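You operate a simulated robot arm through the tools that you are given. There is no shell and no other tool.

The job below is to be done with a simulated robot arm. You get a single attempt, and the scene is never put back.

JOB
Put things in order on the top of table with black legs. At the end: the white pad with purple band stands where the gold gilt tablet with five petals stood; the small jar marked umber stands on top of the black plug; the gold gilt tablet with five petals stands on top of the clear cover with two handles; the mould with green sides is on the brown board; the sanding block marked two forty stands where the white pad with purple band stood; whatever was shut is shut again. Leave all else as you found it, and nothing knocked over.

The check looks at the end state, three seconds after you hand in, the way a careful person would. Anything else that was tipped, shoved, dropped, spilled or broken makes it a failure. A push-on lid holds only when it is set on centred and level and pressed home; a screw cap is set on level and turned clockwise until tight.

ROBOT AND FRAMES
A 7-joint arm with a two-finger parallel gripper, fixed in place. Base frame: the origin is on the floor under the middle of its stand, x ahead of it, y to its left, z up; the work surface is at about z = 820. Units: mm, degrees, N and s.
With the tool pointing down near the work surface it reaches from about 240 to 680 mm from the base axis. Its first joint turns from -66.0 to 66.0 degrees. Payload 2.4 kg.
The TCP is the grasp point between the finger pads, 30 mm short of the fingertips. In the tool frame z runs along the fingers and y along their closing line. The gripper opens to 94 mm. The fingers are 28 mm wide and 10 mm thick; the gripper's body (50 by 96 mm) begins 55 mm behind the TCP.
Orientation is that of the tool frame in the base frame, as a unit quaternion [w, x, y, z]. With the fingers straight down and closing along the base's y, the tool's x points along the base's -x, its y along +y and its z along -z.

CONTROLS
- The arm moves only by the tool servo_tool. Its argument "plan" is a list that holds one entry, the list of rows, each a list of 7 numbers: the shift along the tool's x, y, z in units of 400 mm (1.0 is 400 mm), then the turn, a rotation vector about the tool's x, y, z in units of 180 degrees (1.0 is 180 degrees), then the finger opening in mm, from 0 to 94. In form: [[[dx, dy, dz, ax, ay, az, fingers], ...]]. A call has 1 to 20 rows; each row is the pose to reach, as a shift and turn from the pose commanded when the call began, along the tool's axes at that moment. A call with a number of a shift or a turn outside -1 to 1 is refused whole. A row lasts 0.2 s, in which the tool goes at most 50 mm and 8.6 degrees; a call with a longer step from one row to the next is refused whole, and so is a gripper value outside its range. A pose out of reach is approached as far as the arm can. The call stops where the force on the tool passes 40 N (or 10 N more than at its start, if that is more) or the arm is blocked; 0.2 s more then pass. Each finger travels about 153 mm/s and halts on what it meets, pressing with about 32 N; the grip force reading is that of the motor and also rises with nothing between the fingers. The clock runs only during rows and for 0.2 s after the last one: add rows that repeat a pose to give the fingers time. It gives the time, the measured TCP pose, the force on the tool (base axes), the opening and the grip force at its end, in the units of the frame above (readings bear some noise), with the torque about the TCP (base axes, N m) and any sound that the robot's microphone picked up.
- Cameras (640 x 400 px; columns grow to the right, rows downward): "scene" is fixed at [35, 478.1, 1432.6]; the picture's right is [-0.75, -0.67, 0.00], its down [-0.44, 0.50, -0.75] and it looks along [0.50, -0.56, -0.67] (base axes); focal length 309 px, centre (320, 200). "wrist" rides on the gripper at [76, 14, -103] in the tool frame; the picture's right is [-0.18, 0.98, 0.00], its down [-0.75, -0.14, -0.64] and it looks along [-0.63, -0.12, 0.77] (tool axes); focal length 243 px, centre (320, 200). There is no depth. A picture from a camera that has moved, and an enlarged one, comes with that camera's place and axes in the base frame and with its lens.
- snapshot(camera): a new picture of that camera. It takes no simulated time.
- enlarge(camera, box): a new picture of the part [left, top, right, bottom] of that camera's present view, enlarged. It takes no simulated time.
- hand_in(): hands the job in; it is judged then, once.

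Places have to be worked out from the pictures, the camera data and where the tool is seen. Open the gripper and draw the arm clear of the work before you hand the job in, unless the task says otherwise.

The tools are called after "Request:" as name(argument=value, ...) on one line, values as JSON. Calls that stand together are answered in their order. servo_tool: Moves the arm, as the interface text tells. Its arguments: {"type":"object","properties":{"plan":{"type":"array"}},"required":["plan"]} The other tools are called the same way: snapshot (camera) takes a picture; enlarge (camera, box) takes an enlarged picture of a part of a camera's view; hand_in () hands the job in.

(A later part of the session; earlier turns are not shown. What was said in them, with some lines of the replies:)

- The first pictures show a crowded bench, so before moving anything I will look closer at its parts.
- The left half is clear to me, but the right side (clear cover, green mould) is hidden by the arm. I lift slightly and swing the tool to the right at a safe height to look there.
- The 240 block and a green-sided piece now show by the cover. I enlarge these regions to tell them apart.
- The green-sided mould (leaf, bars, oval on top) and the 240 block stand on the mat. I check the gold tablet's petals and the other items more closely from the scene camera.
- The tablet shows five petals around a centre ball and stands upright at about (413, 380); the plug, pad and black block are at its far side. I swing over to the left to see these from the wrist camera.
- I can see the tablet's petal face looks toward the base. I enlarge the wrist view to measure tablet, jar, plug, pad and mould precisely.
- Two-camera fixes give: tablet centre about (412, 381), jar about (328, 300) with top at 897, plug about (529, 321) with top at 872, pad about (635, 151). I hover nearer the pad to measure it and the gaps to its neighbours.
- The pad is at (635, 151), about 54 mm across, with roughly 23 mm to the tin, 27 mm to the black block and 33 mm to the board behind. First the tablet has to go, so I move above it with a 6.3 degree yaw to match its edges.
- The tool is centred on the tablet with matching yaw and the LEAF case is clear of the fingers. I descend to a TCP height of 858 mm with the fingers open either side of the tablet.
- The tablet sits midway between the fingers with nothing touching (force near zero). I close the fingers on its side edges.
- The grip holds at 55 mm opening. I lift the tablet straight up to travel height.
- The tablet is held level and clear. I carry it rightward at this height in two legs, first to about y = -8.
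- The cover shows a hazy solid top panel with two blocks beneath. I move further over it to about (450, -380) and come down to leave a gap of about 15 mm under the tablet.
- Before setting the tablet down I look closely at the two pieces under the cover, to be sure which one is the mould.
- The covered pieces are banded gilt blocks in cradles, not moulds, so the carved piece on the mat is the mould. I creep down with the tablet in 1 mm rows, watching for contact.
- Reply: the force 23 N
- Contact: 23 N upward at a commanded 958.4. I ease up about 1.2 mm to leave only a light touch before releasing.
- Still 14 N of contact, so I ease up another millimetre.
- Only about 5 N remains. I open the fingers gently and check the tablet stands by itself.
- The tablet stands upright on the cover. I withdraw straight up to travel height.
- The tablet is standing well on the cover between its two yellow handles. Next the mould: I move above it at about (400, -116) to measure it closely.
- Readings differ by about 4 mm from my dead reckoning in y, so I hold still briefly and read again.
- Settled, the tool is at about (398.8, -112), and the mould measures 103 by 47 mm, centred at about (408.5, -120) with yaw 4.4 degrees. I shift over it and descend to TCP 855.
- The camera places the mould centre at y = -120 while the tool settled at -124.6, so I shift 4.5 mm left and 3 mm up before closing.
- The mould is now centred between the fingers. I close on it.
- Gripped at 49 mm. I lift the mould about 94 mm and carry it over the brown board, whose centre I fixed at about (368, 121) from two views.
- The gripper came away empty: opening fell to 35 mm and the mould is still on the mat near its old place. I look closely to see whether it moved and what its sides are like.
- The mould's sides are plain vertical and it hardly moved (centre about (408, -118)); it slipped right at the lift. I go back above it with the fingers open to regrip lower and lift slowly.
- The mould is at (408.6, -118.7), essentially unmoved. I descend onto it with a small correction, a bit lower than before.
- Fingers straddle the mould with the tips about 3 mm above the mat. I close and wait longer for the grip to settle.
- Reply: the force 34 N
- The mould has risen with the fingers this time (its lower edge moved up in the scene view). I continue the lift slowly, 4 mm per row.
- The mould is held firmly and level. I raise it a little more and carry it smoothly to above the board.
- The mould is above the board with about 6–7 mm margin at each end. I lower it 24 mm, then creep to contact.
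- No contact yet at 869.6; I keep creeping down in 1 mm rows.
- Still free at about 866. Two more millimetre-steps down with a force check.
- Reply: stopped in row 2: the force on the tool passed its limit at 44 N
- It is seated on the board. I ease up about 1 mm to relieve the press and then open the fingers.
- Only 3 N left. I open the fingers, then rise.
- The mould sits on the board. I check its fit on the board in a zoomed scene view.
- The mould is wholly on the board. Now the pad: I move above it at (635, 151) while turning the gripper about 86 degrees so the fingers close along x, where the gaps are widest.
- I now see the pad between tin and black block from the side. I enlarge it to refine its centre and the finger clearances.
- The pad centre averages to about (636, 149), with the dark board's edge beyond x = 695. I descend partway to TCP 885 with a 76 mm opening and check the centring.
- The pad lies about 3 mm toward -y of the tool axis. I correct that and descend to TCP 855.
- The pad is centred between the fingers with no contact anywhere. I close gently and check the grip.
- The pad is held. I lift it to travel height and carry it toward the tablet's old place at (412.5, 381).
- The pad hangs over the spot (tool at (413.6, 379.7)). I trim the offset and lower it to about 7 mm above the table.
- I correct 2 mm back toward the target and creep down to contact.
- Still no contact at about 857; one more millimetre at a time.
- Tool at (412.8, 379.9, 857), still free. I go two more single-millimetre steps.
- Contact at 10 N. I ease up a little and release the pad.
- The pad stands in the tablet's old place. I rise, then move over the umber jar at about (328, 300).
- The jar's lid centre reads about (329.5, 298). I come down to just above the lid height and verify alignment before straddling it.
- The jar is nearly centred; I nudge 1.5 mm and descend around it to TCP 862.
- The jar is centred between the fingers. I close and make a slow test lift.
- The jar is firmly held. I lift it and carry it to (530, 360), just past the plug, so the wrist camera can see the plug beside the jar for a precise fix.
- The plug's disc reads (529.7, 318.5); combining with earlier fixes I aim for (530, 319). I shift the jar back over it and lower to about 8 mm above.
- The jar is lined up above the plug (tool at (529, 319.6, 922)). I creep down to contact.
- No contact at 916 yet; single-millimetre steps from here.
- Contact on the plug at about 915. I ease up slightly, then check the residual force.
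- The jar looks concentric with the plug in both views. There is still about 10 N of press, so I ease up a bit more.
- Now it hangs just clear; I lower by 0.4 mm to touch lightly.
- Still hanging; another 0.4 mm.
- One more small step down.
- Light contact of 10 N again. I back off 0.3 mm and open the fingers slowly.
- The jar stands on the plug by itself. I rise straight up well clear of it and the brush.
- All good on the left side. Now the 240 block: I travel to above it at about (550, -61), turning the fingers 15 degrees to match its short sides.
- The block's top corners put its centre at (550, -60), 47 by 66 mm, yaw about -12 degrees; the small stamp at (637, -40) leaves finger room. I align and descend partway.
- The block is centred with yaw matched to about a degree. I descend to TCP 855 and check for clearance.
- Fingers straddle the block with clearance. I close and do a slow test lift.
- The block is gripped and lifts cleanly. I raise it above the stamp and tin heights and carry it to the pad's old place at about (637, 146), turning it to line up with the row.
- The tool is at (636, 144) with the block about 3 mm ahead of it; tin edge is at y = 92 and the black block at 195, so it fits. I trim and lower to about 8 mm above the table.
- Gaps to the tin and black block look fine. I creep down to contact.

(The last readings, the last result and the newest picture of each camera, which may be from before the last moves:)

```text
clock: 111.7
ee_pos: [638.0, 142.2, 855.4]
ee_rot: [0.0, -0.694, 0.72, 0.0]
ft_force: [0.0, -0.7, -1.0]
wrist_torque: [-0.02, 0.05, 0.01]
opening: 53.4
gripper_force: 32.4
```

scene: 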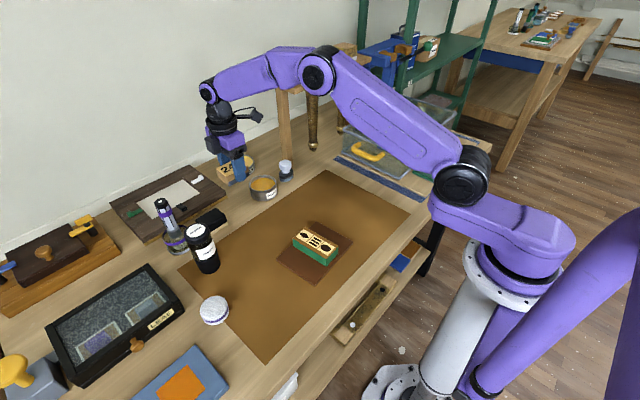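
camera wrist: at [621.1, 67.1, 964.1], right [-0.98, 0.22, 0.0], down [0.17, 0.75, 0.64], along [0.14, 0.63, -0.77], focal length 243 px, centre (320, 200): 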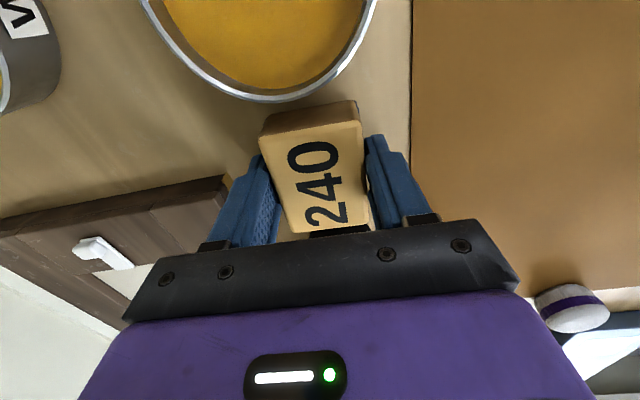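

Still hanging free at about 855.5; more 1 mm steps.

Request:
servo_tool(plan=[[[0, 0, 0.0025, 0, 0, 0, 10], [0, 0, 0.0025, 0, 0, 0, 10]]])

Request:
servo_tool(plan=[[[0, 0, 0.002, 0, 0, 0, 10], [0, 0, 0.002, 0, 0, 0, 10]]])

```text
clock: 112.2
ee_pos: [638.3, 143.0, 854.3]
ee_rot: [0.0, -0.693, 0.721, 0.0]
ft_force: [-0.2, -0.4, -0.5]
wrist_torque: [0.0, -0.01, -0.01]
opening: 53.6
gripper_force: 32.1
```

```text
clock: 112.8
ee_pos: [638.9, 142.7, 855.2]
ee_rot: [0.0, -0.694, 0.72, 0.0]
ft_force: [-4.7, -2.1, 13.1]
wrist_torque: [-0.05, 0.22, 0.01]
opening: 53.6
gripper_force: 32.0
```

Contact at 13 N. I ease up 0.4 mm and open slowly to 70 mm, keeping the far finger clear of the dark board.

Request:
servo_tool(plan=[[[0, 0, -0.001, 0, 0, 0, 10], [0, 0, -0.001, 0, 0, 0, 50], [0, 0, -0.001, 0, 0, 0, 55], [0, 0, -0.001, 0, 0, 0, 57], [0, 0, -0.001, 0, 0, 0, 62], [0, 0, -0.001, 0, 0, 0, 70], [0, 0, -0.001, 0, 0, 0, 70]]])

Request:
snapshot(camera="wrist")

Request:
enlarge(camera="scene", box=[170, 140, 290, 240])

```text
clock: 114.5
ee_pos: [638.8, 141.5, 853.4]
ee_rot: [0.0, -0.694, 0.72, 0.0]
ft_force: [0.0, -0.8, 0.5]
wrist_torque: [-0.02, -0.03, 0.02]
opening: 70.0
gripper_force: 0.1
```

```text
taken
camera wrist: at [621.4, 66.4, 956.8], right [-0.98, 0.22, 0.0], down [0.17, 0.75, 0.64], along [0.14, 0.63, -0.77], focal length 243 px, centre (320, 200)
```

wrist: 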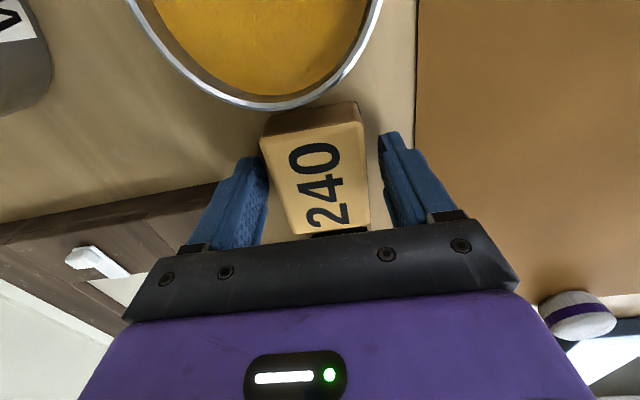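

```text
4.00 times, centred on (230, 190) of scene
camera zoom: at [35.0, 478.1, 1432.6], right [-0.75, -0.67, 0.0], down [-0.44, 0.5, -0.75], along [0.5, -0.56, -0.67], focal length 1236 px, centre (680, 240)
```

zoom: 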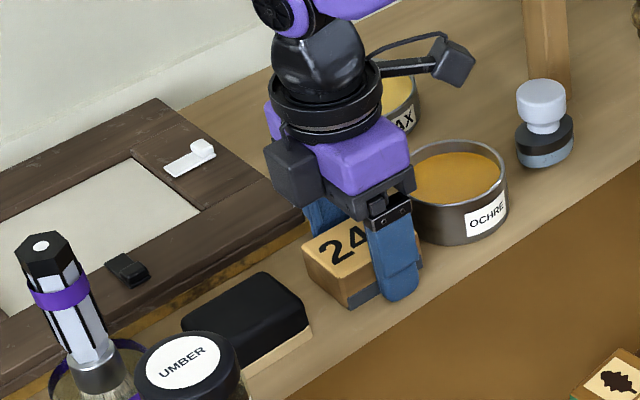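

The block is released and standing. I rise straight up and inspect the result.

Request:
servo_tool(plan=[[[0, 0, -0.01, 0, 0, 0, 70], [0, 0, -0.05, 0, 0, 0, 70], [0, 0, -0.12, 0, 0, 0, 70], [0, 0, -0.22, 0, 0, 0, 70], [0, 0, -0.32, 0, 0, 0, 70], [0, 0, -0.42, 0, 0, 0, 70], [0, 0, -0.46, 0, 0, 0, 70], [0, 0, -0.46, 0, 0, 0, 70]]])

Request:
snapshot(camera="wrist")

Request:
snapshot(camera="scene")

Request:
enlarge(camera="scene", box=[120, 130, 320, 255])

```text
clock: 116.2
ee_pos: [639.1, 141.7, 1036.4]
ee_rot: [0.0, -0.694, 0.72, 0.0]
ft_force: [-0.5, -0.6, -0.5]
wrist_torque: [-0.02, 0.01, -0.02]
opening: 69.8
gripper_force: 0.0
```

```text
taken
camera wrist: at [622.3, 66.8, 1139.5], right [-0.98, 0.22, 0.0], down [0.17, 0.75, 0.64], along [0.14, 0.63, -0.77], focal length 243 px, centre (320, 200)
```

wrist: 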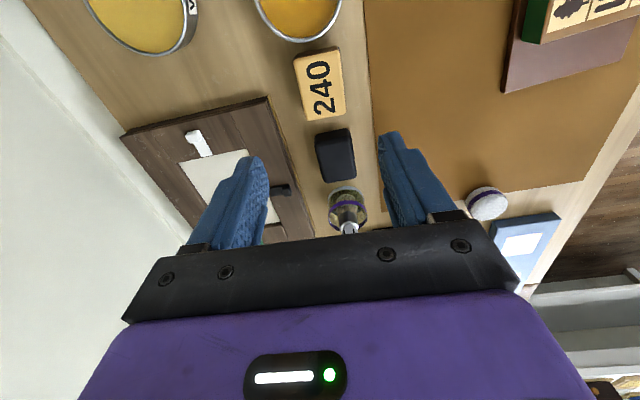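

```text
taken
```

scene: 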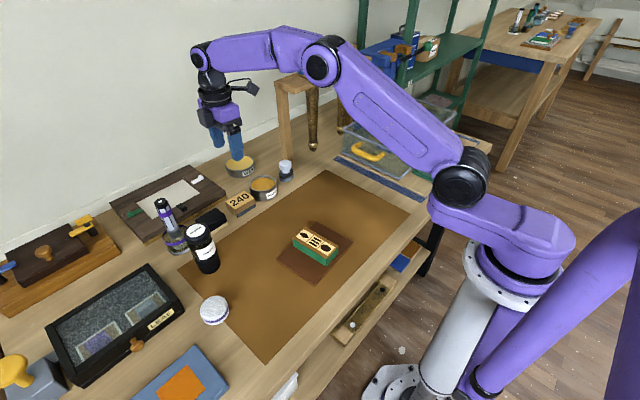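

```text
3.20 times, centred on (220, 192) of scene
camera zoom: at [35.0, 478.1, 1432.6], right [-0.75, -0.67, 0.0], down [-0.44, 0.5, -0.75], along [0.5, -0.56, -0.67], focal length 989 px, centre (640, 224)
```

zoom: 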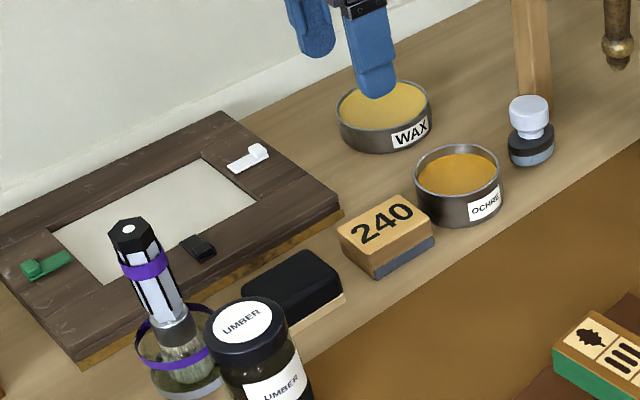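

All five moves look done. I compare the block's position with the pad's original place using the same zoom box as before.

Request:
enlarge(camera="scene", box=[180, 180, 270, 280])

Request:
enlarge(camera="wrist", box=[230, 20, 410, 200])

Request:
enlarge(camera="scene", box=[160, 220, 360, 345])

Request:
enlarge(camera="scene", box=[330, 80, 490, 210])

```text
4.00 times, centred on (225, 230) of scene
camera zoom: at [35.0, 478.1, 1432.6], right [-0.75, -0.67, 0.0], down [-0.44, 0.5, -0.75], along [0.5, -0.56, -0.67], focal length 1236 px, centre (700, 80)
```

zoom: 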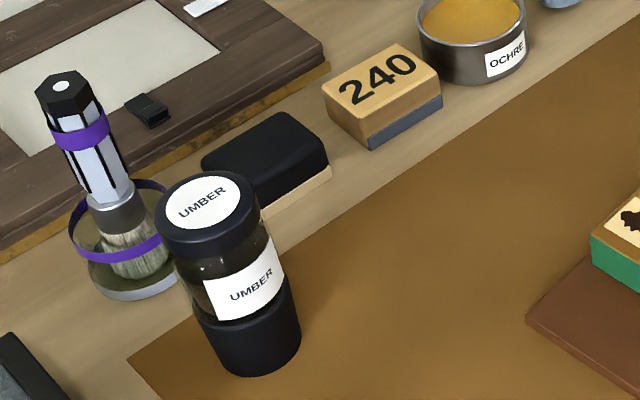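

```text
2.22 times, centred on (320, 110) of wrist
camera zoom: at [622.3, 66.8, 1139.5], right [-0.98, 0.22, 0.0], down [0.17, 0.75, 0.64], along [0.14, 0.63, -0.77], focal length 539 px, centre (320, 400)
```

zoom: 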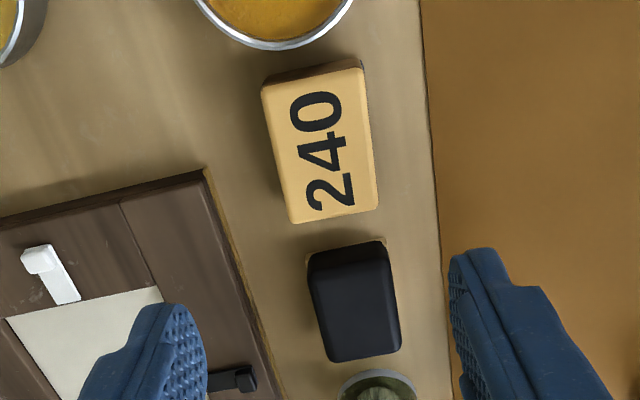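

```text
3.20 times, centred on (260, 282) of scene
camera zoom: at [35.0, 478.1, 1432.6], right [-0.75, -0.67, 0.0], down [-0.44, 0.5, -0.75], along [0.5, -0.56, -0.67], focal length 989 px, centre (512, -64)
```

zoom: 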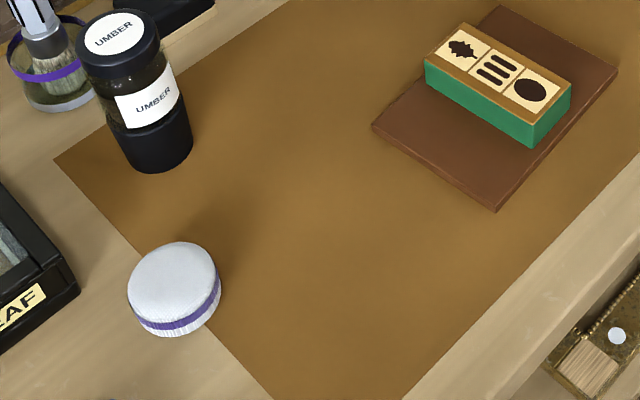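

```text
3.08 times, centred on (410, 145) of scene
camera zoom: at [35.0, 478.1, 1432.6], right [-0.75, -0.67, 0.0], down [-0.44, 0.5, -0.75], along [0.5, -0.56, -0.67], focal length 951 px, centre (43, 369)
```

zoom: 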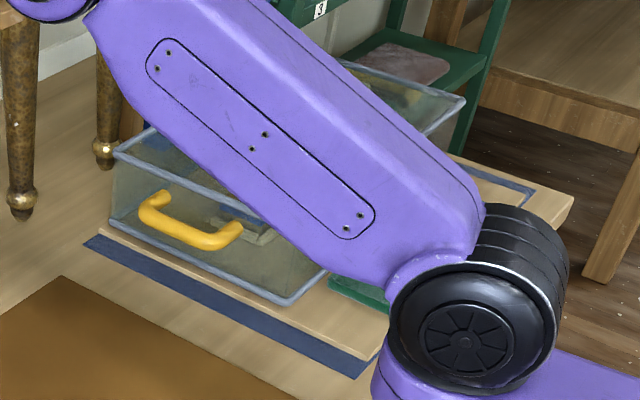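

Like-for-like measurements show the block about 5 mm toward the tin from the pad's true centre. The regrasp is simple, so I go back down the same path to shift it 5 mm.

Request:
servo_tool(plan=[[[-0.001, 0.0015, 0.06, 0, 0, 0, 70], [-0.002, 0.0015, 0.17, 0, 0, 0, 70], [-0.003, 0.0015, 0.28, 0, 0, 0, 70], [-0.003, 0.0015, 0.37, 0, 0, 0, 70], [-0.003, 0.0015, 0.42, 0, 0, 0, 70], [-0.003, 0.0015, 0.45, 0, 0, 0, 70], [-0.003, 0.0015, 0.453, 0, 0, 0, 70], [-0.003, 0.0015, 0.453, 0, 0, 0, 70]]])

Request:
snapshot(camera="wrist")

```text
clock: 118.0
ee_pos: [637.0, 142.2, 855.6]
ee_rot: [0.0, -0.694, 0.72, -0.001]
ft_force: [0.5, 1.4, -0.1]
wrist_torque: [0.03, -0.01, 0.01]
opening: 69.8
gripper_force: 0.1
```

```text
taken
camera wrist: at [620.5, 66.4, 959.3], right [-0.98, 0.22, 0.0], down [0.17, 0.75, 0.64], along [0.14, 0.63, -0.77], focal length 243 px, centre (320, 200)
```

wrist: 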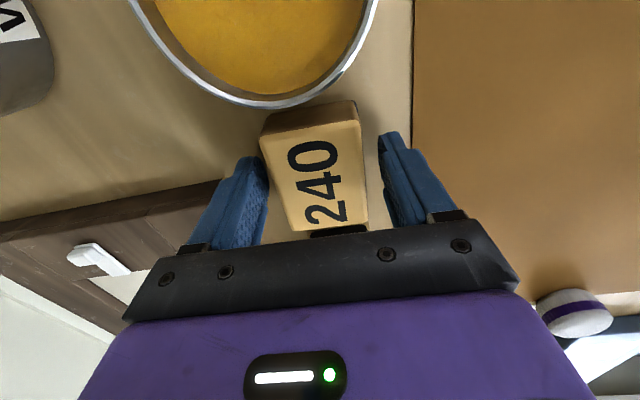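

The fingers straddle the block again without touching. I close, lift 4 mm and shift it 5 mm toward +y.

Request:
servo_tool(plan=[[[0, 0, 0, 0, 0, 0, 60], [0, 0, 0, 0, 0, 0, 48], [0, 0, 0, 0, 0, 0, 20], [0, 0, 0, 0, 0, 0, 10], [0, 0, 0, 0, 0, 0, 10]]])

Request:
servo_tool(plan=[[[0, 0, -0.0025, 0, 0, 0, 10], [0, 0, -0.006, 0, 0, 0, 10], [0, 0, -0.01, 0, 0, 0, 10], [-0.004, 0, -0.012, 0, 0, 0, 10], [-0.009, 0, -0.012, 0, 0, 0, 10], [-0.013, 0, -0.012, 0, 0, 0, 10], [-0.013, 0, -0.012, 0, 0, 0, 10]]])

Request:
snapshot(camera="wrist")

Request:
enlarge(camera="scene", box=[180, 180, 270, 280])

```text
clock: 119.2
ee_pos: [637.7, 141.7, 856.3]
ee_rot: [0.0, -0.695, 0.719, 0.0]
ft_force: [-0.7, 0.3, 0.8]
wrist_torque: [0.0, 0.05, -0.02]
opening: 53.0
gripper_force: 31.7
```

```text
clock: 120.8
ee_pos: [637.8, 149.3, 862.6]
ee_rot: [-0.001, -0.694, 0.72, 0.0]
ft_force: [-0.4, -0.2, -0.9]
wrist_torque: [0.03, -0.01, -0.03]
opening: 50.6
gripper_force: 31.8
```

```text
taken
camera wrist: at [621.0, 73.0, 964.9], right [-0.98, 0.22, 0.0], down [0.17, 0.75, 0.64], along [0.14, 0.63, -0.77], focal length 243 px, centre (320, 200)
```

wrist: 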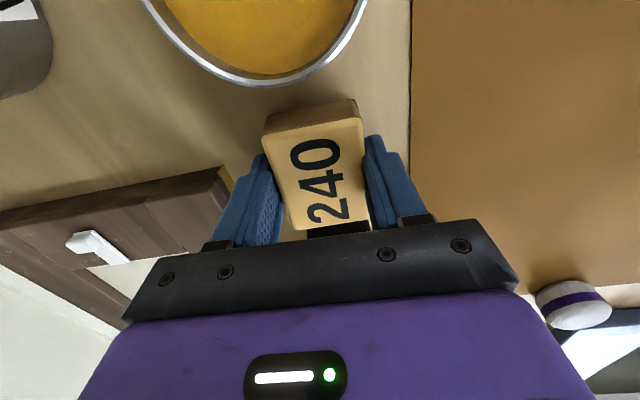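

```text
4.00 times, centred on (225, 230) of scene
camera zoom: at [35.0, 478.1, 1432.6], right [-0.75, -0.67, 0.0], down [-0.44, 0.5, -0.75], along [0.5, -0.56, -0.67], focal length 1236 px, centre (700, 80)
```

zoom: 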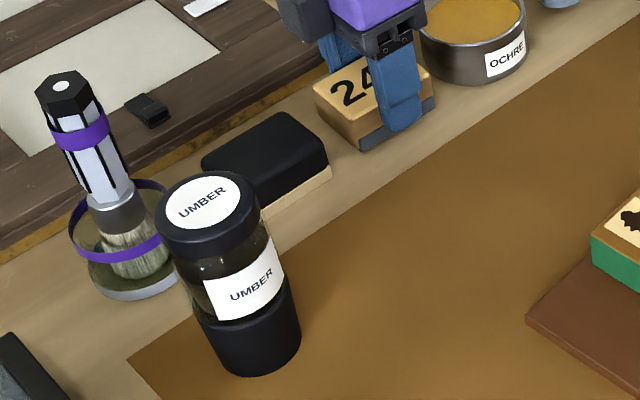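

The block rose and moved about 6 mm; grip opening dropped to 50.6, so it settled a bit in the fingers. I step back 1 mm and lower gently to contact.

Request:
servo_tool(plan=[[[0.0025, 0, 0.0025, 0, 0, 0, 10], [0.0025, 0, 0.005, 0, 0, 0, 10], [0.0025, 0, 0.0075, 0, 0, 0, 10], [0.0025, 0, 0.0075, 0, 0, 0, 10]]])

Request:
servo_tool(plan=[[[0, 0, 0.0025, 0, 0, 0, 10], [0, 0, 0.0025, 0, 0, 0, 10]]])

```text
clock: 121.8
ee_pos: [637.6, 148.3, 859.8]
ee_rot: [0.0, -0.694, 0.72, 0.0]
ft_force: [0.4, -0.2, -0.7]
wrist_torque: [-0.01, -0.03, 0.01]
opening: 48.9
gripper_force: 32.0
```

```text
clock: 122.5
ee_pos: [638.0, 148.8, 859.1]
ee_rot: [0.0, -0.694, 0.72, -0.001]
ft_force: [0.0, -0.5, 1.8]
wrist_torque: [-0.01, -0.08, -0.03]
opening: 49.0
gripper_force: 31.8
```

Contact begins at about 859 with 1.8 N. One small step more to seat it, then I check.

Request:
servo_tool(plan=[[[0, 0, 0.0015, 0, 0, 0, 10], [0, 0, 0.0015, 0, 0, 0, 10]]])

Request:
snapshot(camera="wrist")

Request:
enlarge(camera="scene", box=[200, 160, 280, 230])

```text
clock: 123.0
ee_pos: [638.7, 148.8, 858.9]
ee_rot: [0.001, -0.694, 0.72, 0.0]
ft_force: [0.9, 1.1, 9.2]
wrist_torque: [-0.05, -0.02, 0.02]
opening: 49.2
gripper_force: 31.7
```

```text
taken
camera wrist: at [620.4, 72.6, 961.7], right [-0.98, 0.22, 0.0], down [0.17, 0.75, 0.64], along [0.14, 0.63, -0.77], focal length 243 px, centre (320, 200)
```

wrist: 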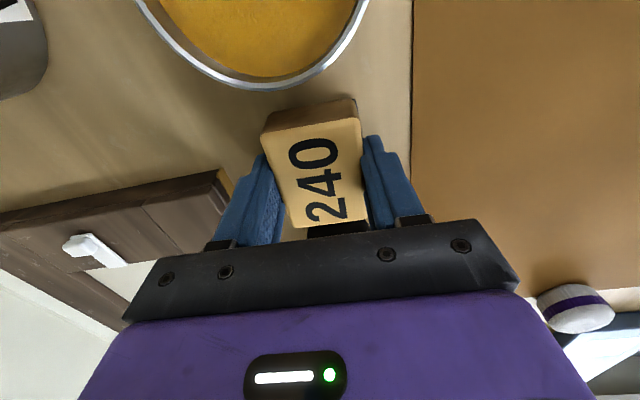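

```text
5.71 times, centred on (240, 195) of scene
camera zoom: at [34.9, 478.1, 1432.6], right [-0.75, -0.67, 0.0], down [-0.44, 0.5, -0.75], along [0.5, -0.56, -0.67], focal length 1765 px, centre (777, 229)
```

zoom: 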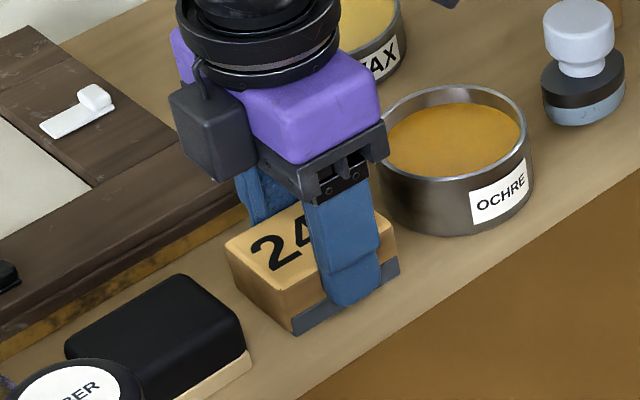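

The block rests on the table with 9 N. I ease up 0.3 mm and open.

Request:
servo_tool(plan=[[[0, 0, -0.0008, 0, 0, 0, 10], [0, 0, -0.0008, 0, 0, 0, 46], [0, 0, -0.0008, 0, 0, 0, 51], [0, 0, -0.0008, 0, 0, 0, 54], [0, 0, -0.0008, 0, 0, 0, 62], [0, 0, -0.0008, 0, 0, 0, 70], [0, 0, -0.0008, 0, 0, 0, 70]]])

Request:
servo_tool(plan=[[[0, 0, -0.01, 0, 0, 0, 70], [0, 0, -0.05, 0, 0, 0, 70], [0, 0, -0.12, 0, 0, 0, 70], [0, 0, -0.22, 0, 0, 0, 70], [0, 0, -0.32, 0, 0, 0, 70], [0, 0, -0.42, 0, 0, 0, 70], [0, 0, -0.45, 0, 0, 0, 70], [0, 0, -0.45, 0, 0, 0, 70]]])

Request:
snapshot(camera="wrist")

Request:
enlarge(camera="scene", box=[180, 180, 270, 280])

Request:
enlarge(camera="wrist", box=[230, 20, 410, 200])

```text
clock: 124.7
ee_pos: [637.3, 148.1, 858.2]
ee_rot: [-0.002, -0.694, 0.72, 0.0]
ft_force: [0.2, -0.1, 0.1]
wrist_torque: [0.01, 0.01, -0.02]
opening: 70.1
gripper_force: 0.0
```

```text
clock: 126.5
ee_pos: [637.6, 149.6, 1038.3]
ee_rot: [0.0, -0.694, 0.72, 0.0]
ft_force: [-0.5, 0.3, -0.1]
wrist_torque: [0.01, -0.02, -0.05]
opening: 70.0
gripper_force: 0.1
```

```text
taken
camera wrist: at [621.4, 73.9, 1141.4], right [-0.98, 0.22, 0.0], down [0.17, 0.75, 0.64], along [0.14, 0.63, -0.77], focal length 243 px, centre (320, 200)
```

wrist: 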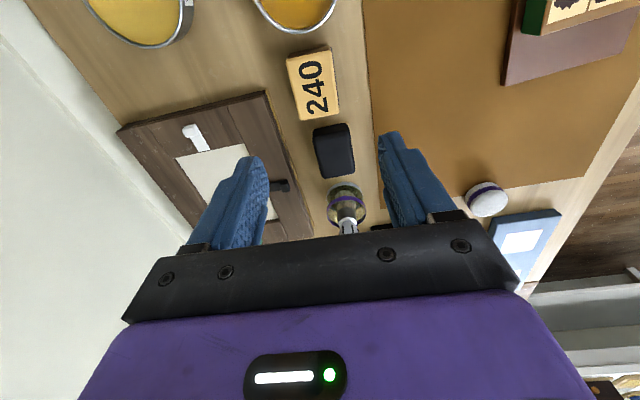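

```text
4.00 times, centred on (225, 230) of scene
camera zoom: at [35.0, 478.1, 1432.6], right [-0.75, -0.67, 0.0], down [-0.44, 0.5, -0.75], along [0.5, -0.56, -0.67], focal length 1236 px, centre (700, 80)
```

zoom: 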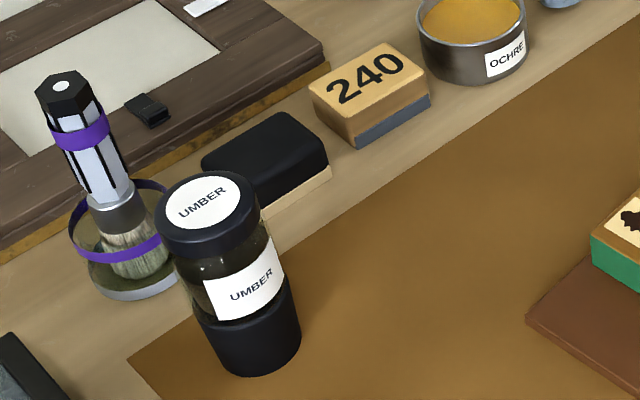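

```text
2.22 times, centred on (320, 110) of wrist
camera zoom: at [621.4, 73.9, 1141.4], right [-0.98, 0.22, 0.0], down [0.17, 0.75, 0.64], along [0.14, 0.63, -0.77], focal length 539 px, centre (320, 400)
```

zoom: 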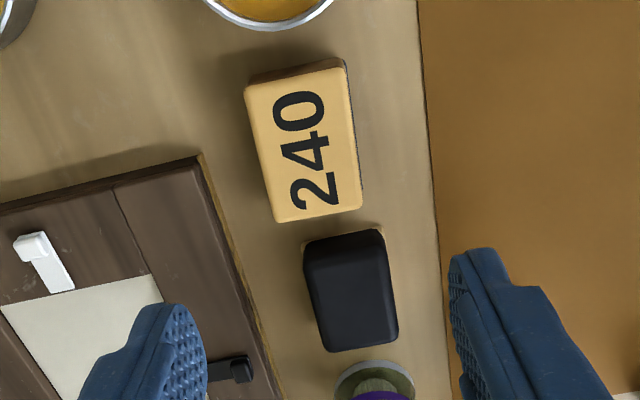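

The y position is now right, but the block sits about 6–7 mm too far in +x because the tips had caught its wider grey base layer. I go down once more, centred on the block and gripping higher on the wood.

Request:
servo_tool(plan=[[[-0.0006, -0.01, 0.04, 0, 0, 0, 66], [-0.0006, -0.016, 0.12, 0, 0, 0, 66], [-0.0006, -0.016, 0.22, 0, 0, 0, 66], [-0.0006, -0.016, 0.3, 0, 0, 0, 66], [-0.0006, -0.016, 0.345, 0, 0, 0, 66], [-0.0006, -0.016, 0.345, 0, 0, 0, 66]]])

Request:
snapshot(camera="wrist")

```text
clock: 127.8
ee_pos: [642.9, 148.1, 897.7]
ee_rot: [-0.001, -0.694, 0.72, -0.001]
ft_force: [-0.6, -0.2, -0.5]
wrist_torque: [-0.04, 0.02, -0.04]
opening: 66.0
gripper_force: 0.0
```

```text
taken
camera wrist: at [626.0, 72.4, 1001.1], right [-0.98, 0.22, 0.0], down [0.17, 0.75, 0.64], along [0.14, 0.63, -0.77], focal length 243 px, centre (320, 200)
```

wrist: 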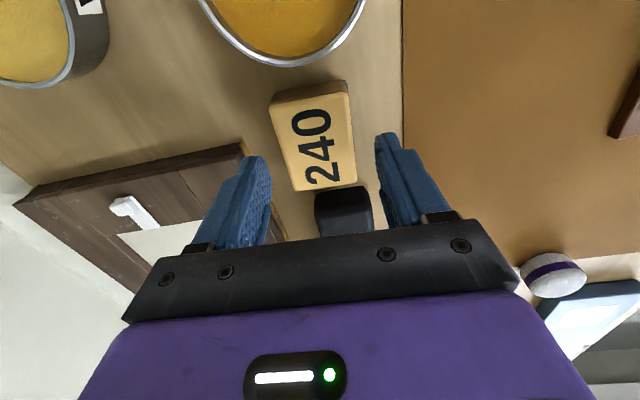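

The block centre is 2.4 mm further in +x than the tool. I correct and descend to TCP 862.

Request:
servo_tool(plan=[[[0, -0.006, 0.02, 0, 0, 0, 66], [0, -0.006, 0.055, 0, 0, 0, 66], [0, -0.006, 0.08, 0, 0, 0, 66], [0, -0.006, 0.091, 0, 0, 0, 66], [0, -0.006, 0.091, 0, 0, 0, 66]]])

Request:
snapshot(camera="wrist")

Request:
enlarge(camera="scene", box=[200, 160, 280, 230])

```text
clock: 129.1
ee_pos: [646.3, 146.7, 862.4]
ee_rot: [0.0, -0.694, 0.72, 0.0]
ft_force: [0.4, -0.2, 0.2]
wrist_torque: [0.0, 0.01, 0.01]
opening: 66.0
gripper_force: 0.0
```

```text
taken
camera wrist: at [629.3, 70.7, 965.2], right [-0.98, 0.22, 0.0], down [0.17, 0.75, 0.64], along [0.14, 0.63, -0.77], focal length 243 px, centre (320, 200)
```

wrist: 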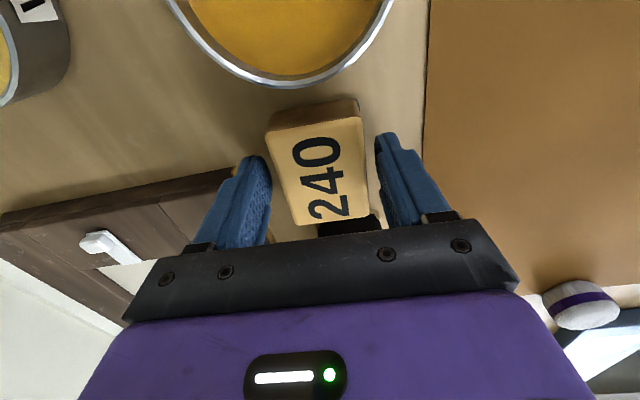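

```text
5.71 times, centred on (240, 195) of scene
camera zoom: at [35.0, 478.1, 1432.6], right [-0.75, -0.67, 0.0], down [-0.44, 0.5, -0.75], along [0.5, -0.56, -0.67], focal length 1765 px, centre (777, 229)
```

zoom: 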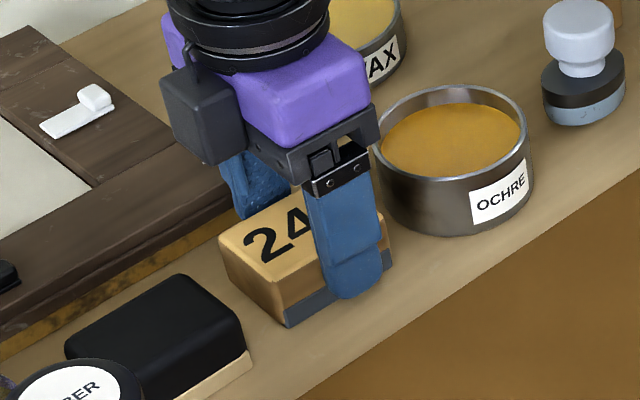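

Centred on the block. I close on the wood, lift 4 mm slowly, and check the grip before shifting.

Request:
servo_tool(plan=[[[0, 0, 0, 0, 0, 0, 56], [0, 0, 0, 0, 0, 0, 48], [0, 0, 0, 0, 0, 0, 20], [0, 0, 0, 0, 0, 0, 10], [0, 0, 0, 0, 0, 0, 10]]])

Request:
servo_tool(plan=[[[0, 0, -0.0025, 0, 0, 0, 10], [0, 0, -0.005, 0, 0, 0, 10], [0, 0, -0.008, 0, 0, 0, 10], [0, 0, -0.01, 0, 0, 0, 10], [0, 0, -0.01, 0, 0, 0, 10]]])

Request:
snapshot(camera="wrist")

Request:
enlarge(camera="scene", box=[200, 160, 280, 230])

```text
clock: 130.2
ee_pos: [646.3, 146.9, 861.9]
ee_rot: [0.0, -0.694, 0.72, -0.001]
ft_force: [-0.2, 0.1, 0.1]
wrist_torque: [-0.01, 0.02, -0.05]
opening: 49.2
gripper_force: 32.0
```

```text
clock: 131.4
ee_pos: [646.7, 147.5, 867.9]
ee_rot: [0.0, -0.694, 0.72, 0.0]
ft_force: [0.9, 0.5, -1.0]
wrist_torque: [0.02, -0.01, -0.04]
opening: 49.0
gripper_force: 32.1
```

```text
taken
camera wrist: at [630.4, 71.5, 970.1], right [-0.98, 0.22, 0.0], down [0.17, 0.75, 0.64], along [0.14, 0.63, -0.77], focal length 243 px, centre (320, 200)
```

wrist: 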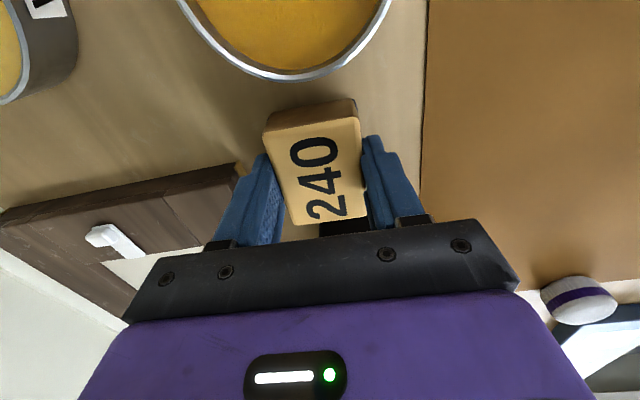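

```text
5.71 times, centred on (240, 195) of scene
camera zoom: at [35.0, 478.1, 1432.6], right [-0.75, -0.67, 0.0], down [-0.44, 0.5, -0.75], along [0.5, -0.56, -0.67], focal length 1765 px, centre (777, 229)
```

zoom: 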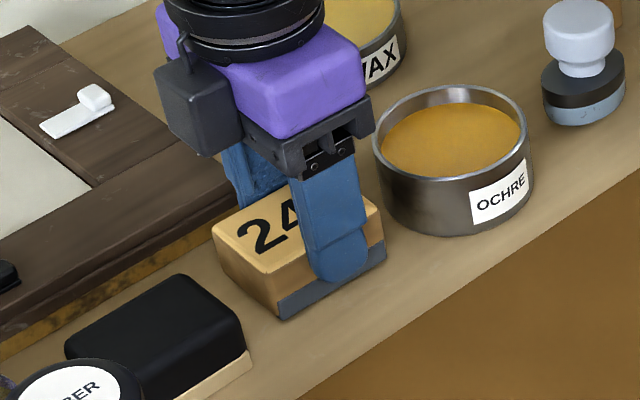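

A solid grip at 49 mm on the wood. I shift it 9.5 mm toward -x and 1.5 mm toward +y, then lower.

Request:
servo_tool(plan=[[[-0.001, 0.006, 0, 0, 0, 0, 10], [-0.002, 0.013, 0, 0, 0, 0, 10], [-0.003, 0.02, 0, 0, 0, 0, 10], [-0.003, 0.024, 0, 0, 0, 0, 10], [-0.003, 0.024, 0, 0, 0, 0, 10], [-0.003, 0.024, 0, 0, 0, 0, 10]]])

Request:
snapshot(camera="wrist")

```text
clock: 132.8
ee_pos: [636.5, 150.2, 868.3]
ee_rot: [0.0, -0.694, 0.72, 0.0]
ft_force: [0.3, -0.1, -1.6]
wrist_torque: [-0.02, -0.02, -0.01]
opening: 48.9
gripper_force: 32.3
```

```text
taken
camera wrist: at [620.0, 74.0, 970.6], right [-0.98, 0.22, 0.0], down [0.17, 0.75, 0.64], along [0.14, 0.63, -0.77], focal length 243 px, centre (320, 200)
```

wrist: 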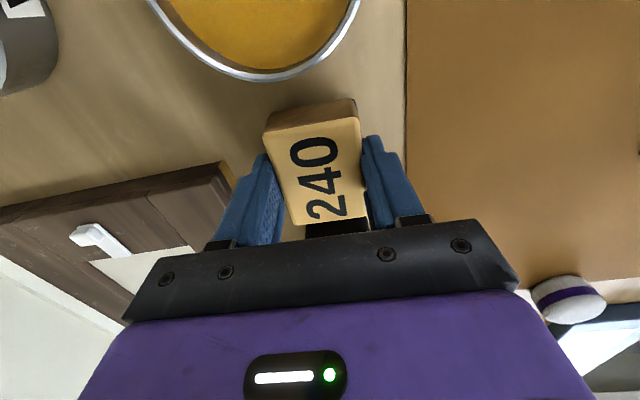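

The tool is at (636.7, 149.4), right over the pad's old centre. I lower to contact.

Request:
servo_tool(plan=[[[0, 0, 0.0025, 0, 0, 0, 10], [0, 0, 0.005, 0, 0, 0, 10], [0, 0, 0.0075, 0, 0, 0, 10], [0, 0, 0.0075, 0, 0, 0, 10]]])

Request:
servo_tool(plan=[[[0, 0, 0.0025, 0, 0, 0, 10], [0, 0, 0.0025, 0, 0, 0, 10]]])

Request:
servo_tool(plan=[[[0, 0, 0.002, 0, 0, 0, 10], [0, 0, 0.002, 0, 0, 0, 10]]])

```text
clock: 133.8
ee_pos: [636.8, 150.2, 865.2]
ee_rot: [0.0, -0.694, 0.719, 0.0]
ft_force: [0.6, 0.1, -1.4]
wrist_torque: [0.03, 0.0, -0.01]
opening: 49.0
gripper_force: 31.9
```

```text
clock: 134.4
ee_pos: [637.4, 150.0, 863.1]
ee_rot: [0.0, -0.694, 0.72, 0.0]
ft_force: [0.8, 0.1, -0.1]
wrist_torque: [-0.02, 0.01, 0.01]
opening: 49.1
gripper_force: 31.7
```

```text
clock: 135.1
ee_pos: [636.8, 149.3, 862.3]
ee_rot: [0.0, -0.694, 0.72, 0.0]
ft_force: [-0.5, -0.2, -0.1]
wrist_torque: [-0.02, -0.02, 0.02]
opening: 49.1
gripper_force: 31.9
```

The weight reading has dropped near zero, so it is about to touch; half a millimetre more.

Request:
servo_tool(plan=[[[0, 0, 0.0015, 0, 0, 0, 10], [0, 0, 0.0015, 0, 0, 0, 10]]])

```text
clock: 135.7
ee_pos: [636.6, 149.1, 861.3]
ee_rot: [0.0, -0.694, 0.72, -0.001]
ft_force: [-0.7, 1.2, 7.5]
wrist_torque: [-0.07, 0.18, -0.03]
opening: 49.2
gripper_force: 32.2
```

Seated with 7.5 N. I release slowly and rise.

Request:
servo_tool(plan=[[[0, 0, -0.0005, 0, 0, 0, 46], [0, 0, -0.0005, 0, 0, 0, 51], [0, 0, -0.0005, 0, 0, 0, 53], [0, 0, -0.0005, 0, 0, 0, 58], [0, 0, -0.0005, 0, 0, 0, 66], [0, 0, -0.0005, 0, 0, 0, 66], [0, 0, -0.02, 0, 0, 0, 66], [0, 0, -0.07, 0, 0, 0, 66], [0, 0, -0.15, 0, 0, 0, 66], [0, 0, -0.25, 0, 0, 0, 66], [0, 0, -0.35, 0, 0, 0, 66], [0, 0, -0.43, 0, 0, 0, 66], [0, 0, -0.45, 0, 0, 0, 66], [0, 0, -0.45, 0, 0, 0, 66]]])

Request:
snapshot(camera="wrist")

Request:
enlarge(camera="scene", box=[180, 180, 270, 280])

Request:
enlarge(camera="wrist", box=[230, 20, 410, 200])

```text
clock: 138.7
ee_pos: [635.1, 147.9, 1042.7]
ee_rot: [0.0, -0.694, 0.72, 0.0]
ft_force: [-0.1, 0.3, -0.2]
wrist_torque: [-0.02, 0.01, 0.0]
opening: 65.7
gripper_force: 0.1
```

```text
taken
camera wrist: at [618.7, 73.9, 1145.3], right [-0.98, 0.22, 0.0], down [0.17, 0.75, 0.64], along [0.14, 0.63, -0.77], focal length 243 px, centre (320, 200)
```

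wrist: 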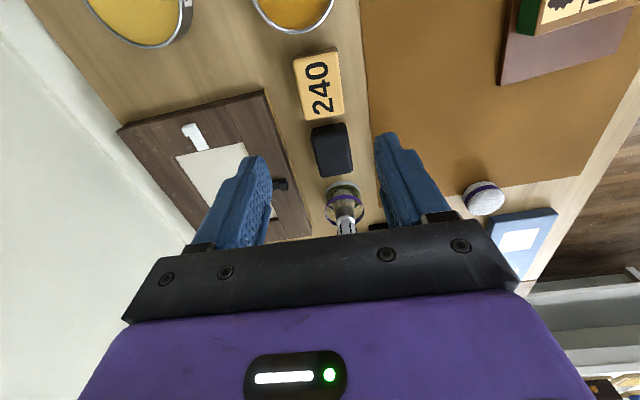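

```text
4.00 times, centred on (225, 230) of scene
camera zoom: at [35.0, 478.1, 1432.6], right [-0.75, -0.67, 0.0], down [-0.44, 0.5, -0.75], along [0.5, -0.56, -0.67], focal length 1236 px, centre (700, 80)
```

zoom: 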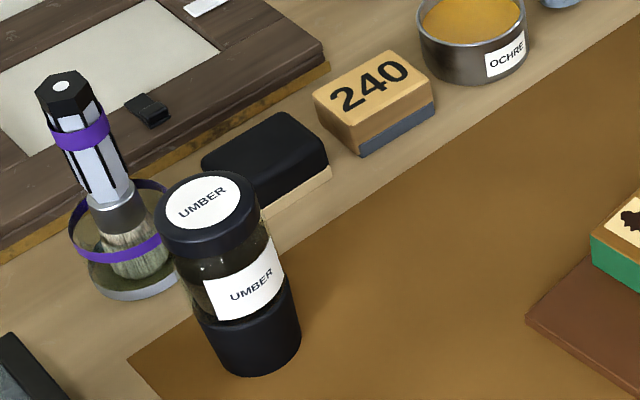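

```text
2.22 times, centred on (320, 110) of wrist
camera zoom: at [618.7, 73.9, 1145.3], right [-0.98, 0.22, 0.0], down [0.17, 0.75, 0.64], along [0.14, 0.63, -0.77], focal length 539 px, centre (320, 400)
```

zoom: 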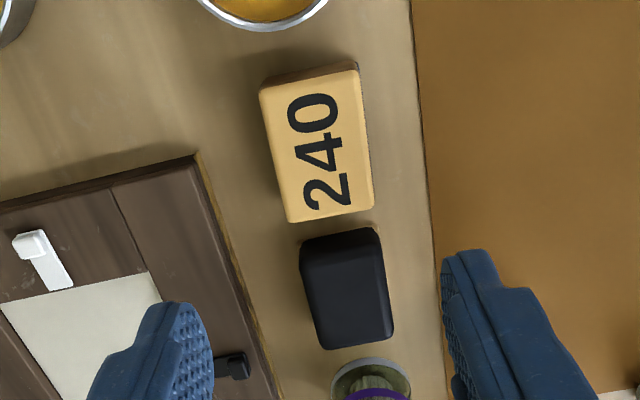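

The block's outline centre now coincides with where the pad's was. I draw the arm back to about its starting pose and make a last full check.

Request:
servo_tool(plan=[[[0, 0, -0.06, 0, 0, 0.02, 70], [-0.002, 0.06, -0.12, 0, 0, 0.06, 80], [-0.004, 0.13, -0.1425, 0, 0, 0.1, 94], [-0.006, 0.21, -0.1425, 0, 0, 0.14, 94], [-0.009, 0.29, -0.1425, 0, 0, 0.18, 94], [-0.011, 0.37, -0.1425, 0, 0, 0.22, 94], [-0.014, 0.45, -0.1425, 0, 0, 0.26, 94], [-0.016, 0.53, -0.1425, 0, 0, 0.3, 94], [-0.019, 0.61, -0.1425, 0, 0, 0.34, 94], [-0.021, 0.69, -0.1425, 0, 0, 0.38, 94], [-0.024, 0.77, -0.1425, 0, 0, 0.42, 94], [-0.026, 0.84, -0.1425, 0, 0, 0.455, 94], [-0.028, 0.885, -0.1425, 0, 0, 0.48, 94], [-0.028, 0.901, -0.1425, 0, 0, 0.489, 94], [-0.028, 0.901, -0.1425, 0, 0, 0.489, 94]]])

Request:
snapshot(camera="scene")

Request:
snapshot(camera="wrist")

Request:
enlarge(camera="scene", box=[330, 80, 490, 210])

Request:
enlarge(camera="scene", box=[160, 220, 360, 345])

```text
clock: 141.8
ee_pos: [277.2, 171.9, 1098.9]
ee_rot: [0.0, 0.002, 1.0, 0.0]
ft_force: [-1.0, 0.1, -0.3]
wrist_torque: [0.01, 0.01, -0.01]
opening: 94.0
gripper_force: 0.0
```

```text
taken
```

scene: 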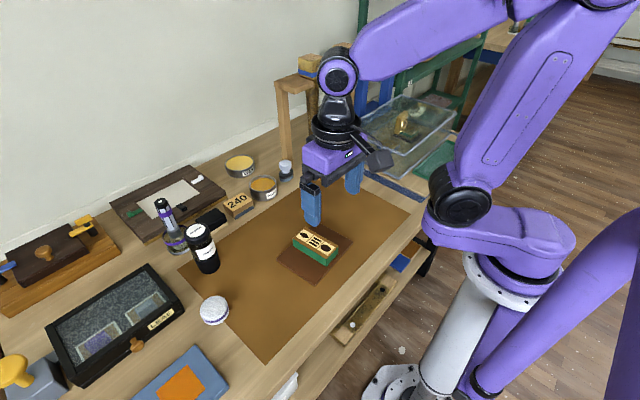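

```text
taken
camera wrist: at [201.8, 187.0, 1201.7], right [0.19, 0.98, 0.0], down [0.75, -0.14, 0.64], along [0.63, -0.12, -0.77], focal length 243 px, centre (320, 200)
```

wrist: 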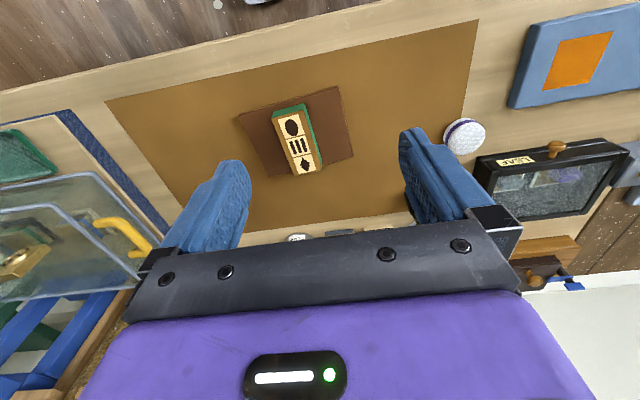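

```text
3.08 times, centred on (410, 145) of scene
camera zoom: at [35.0, 478.1, 1432.6], right [-0.75, -0.67, 0.0], down [-0.44, 0.5, -0.75], along [0.5, -0.56, -0.67], focal length 951 px, centre (43, 369)
```

zoom: 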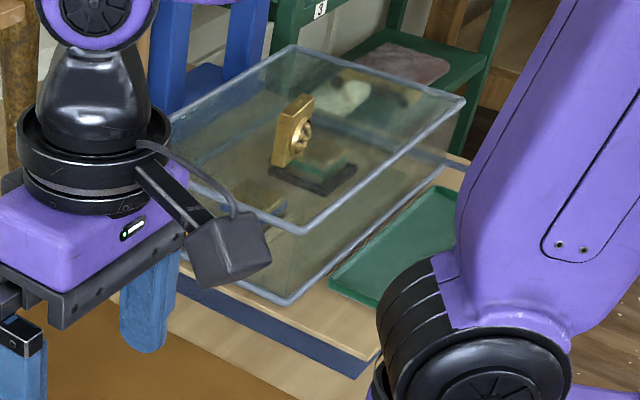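

```text
3.20 times, centred on (260, 282) of scene
camera zoom: at [35.0, 478.1, 1432.6], right [-0.75, -0.67, 0.0], down [-0.44, 0.5, -0.75], along [0.5, -0.56, -0.67], focal length 989 px, centre (512, -64)
```

zoom: 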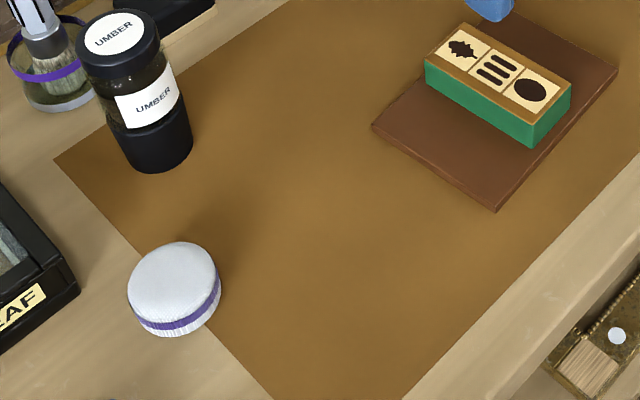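

The tablet stands on the cover, the pad is in the tablet's old place and the 240 block is in the pad's. The jar is on the plug and the mould is on the board. The cover, board and neighbouring items have not moved, and the jar lid stayed shut. The gripper is open and clear, so I hand in.

Request:
hand_in()

```text
The job is handed in.
```

I finished all five moves and handed the job in; I have not seen the check's verdict. In the last pictures nothing was knocked over.

| Item | Where it is now |
|---|---|
| Gold gilt tablet with five petals | Standing upright on top of the clear cover |
| White pad with purple band | In the tablet's old place, about 4 mm off in x |
| Sanding block marked 240 | In the pad's old place, matching its outline to within about 1 scene pixel |
| Small jar marked umber | On top of the black plug, lid still on |
| Mould with green sides | Fully on the brown board, a few millimetres in from each end |

- **Mould:** My first grip slipped as I lifted it. It stayed upright on the mat almost exactly where it was, and the second, slower lift held.
- **Sanding block:** I set it down three times. The first two placements were 5 to 7 mm off, so I picked it up and corrected it.
- **Nothing opened:** None of the moves needed anything opened, so there was nothing to close again.

I compared the brown board and clear cover with earlier pictures, and neither had moved. The arm is drawn back to about its starting pose with the gripper open.
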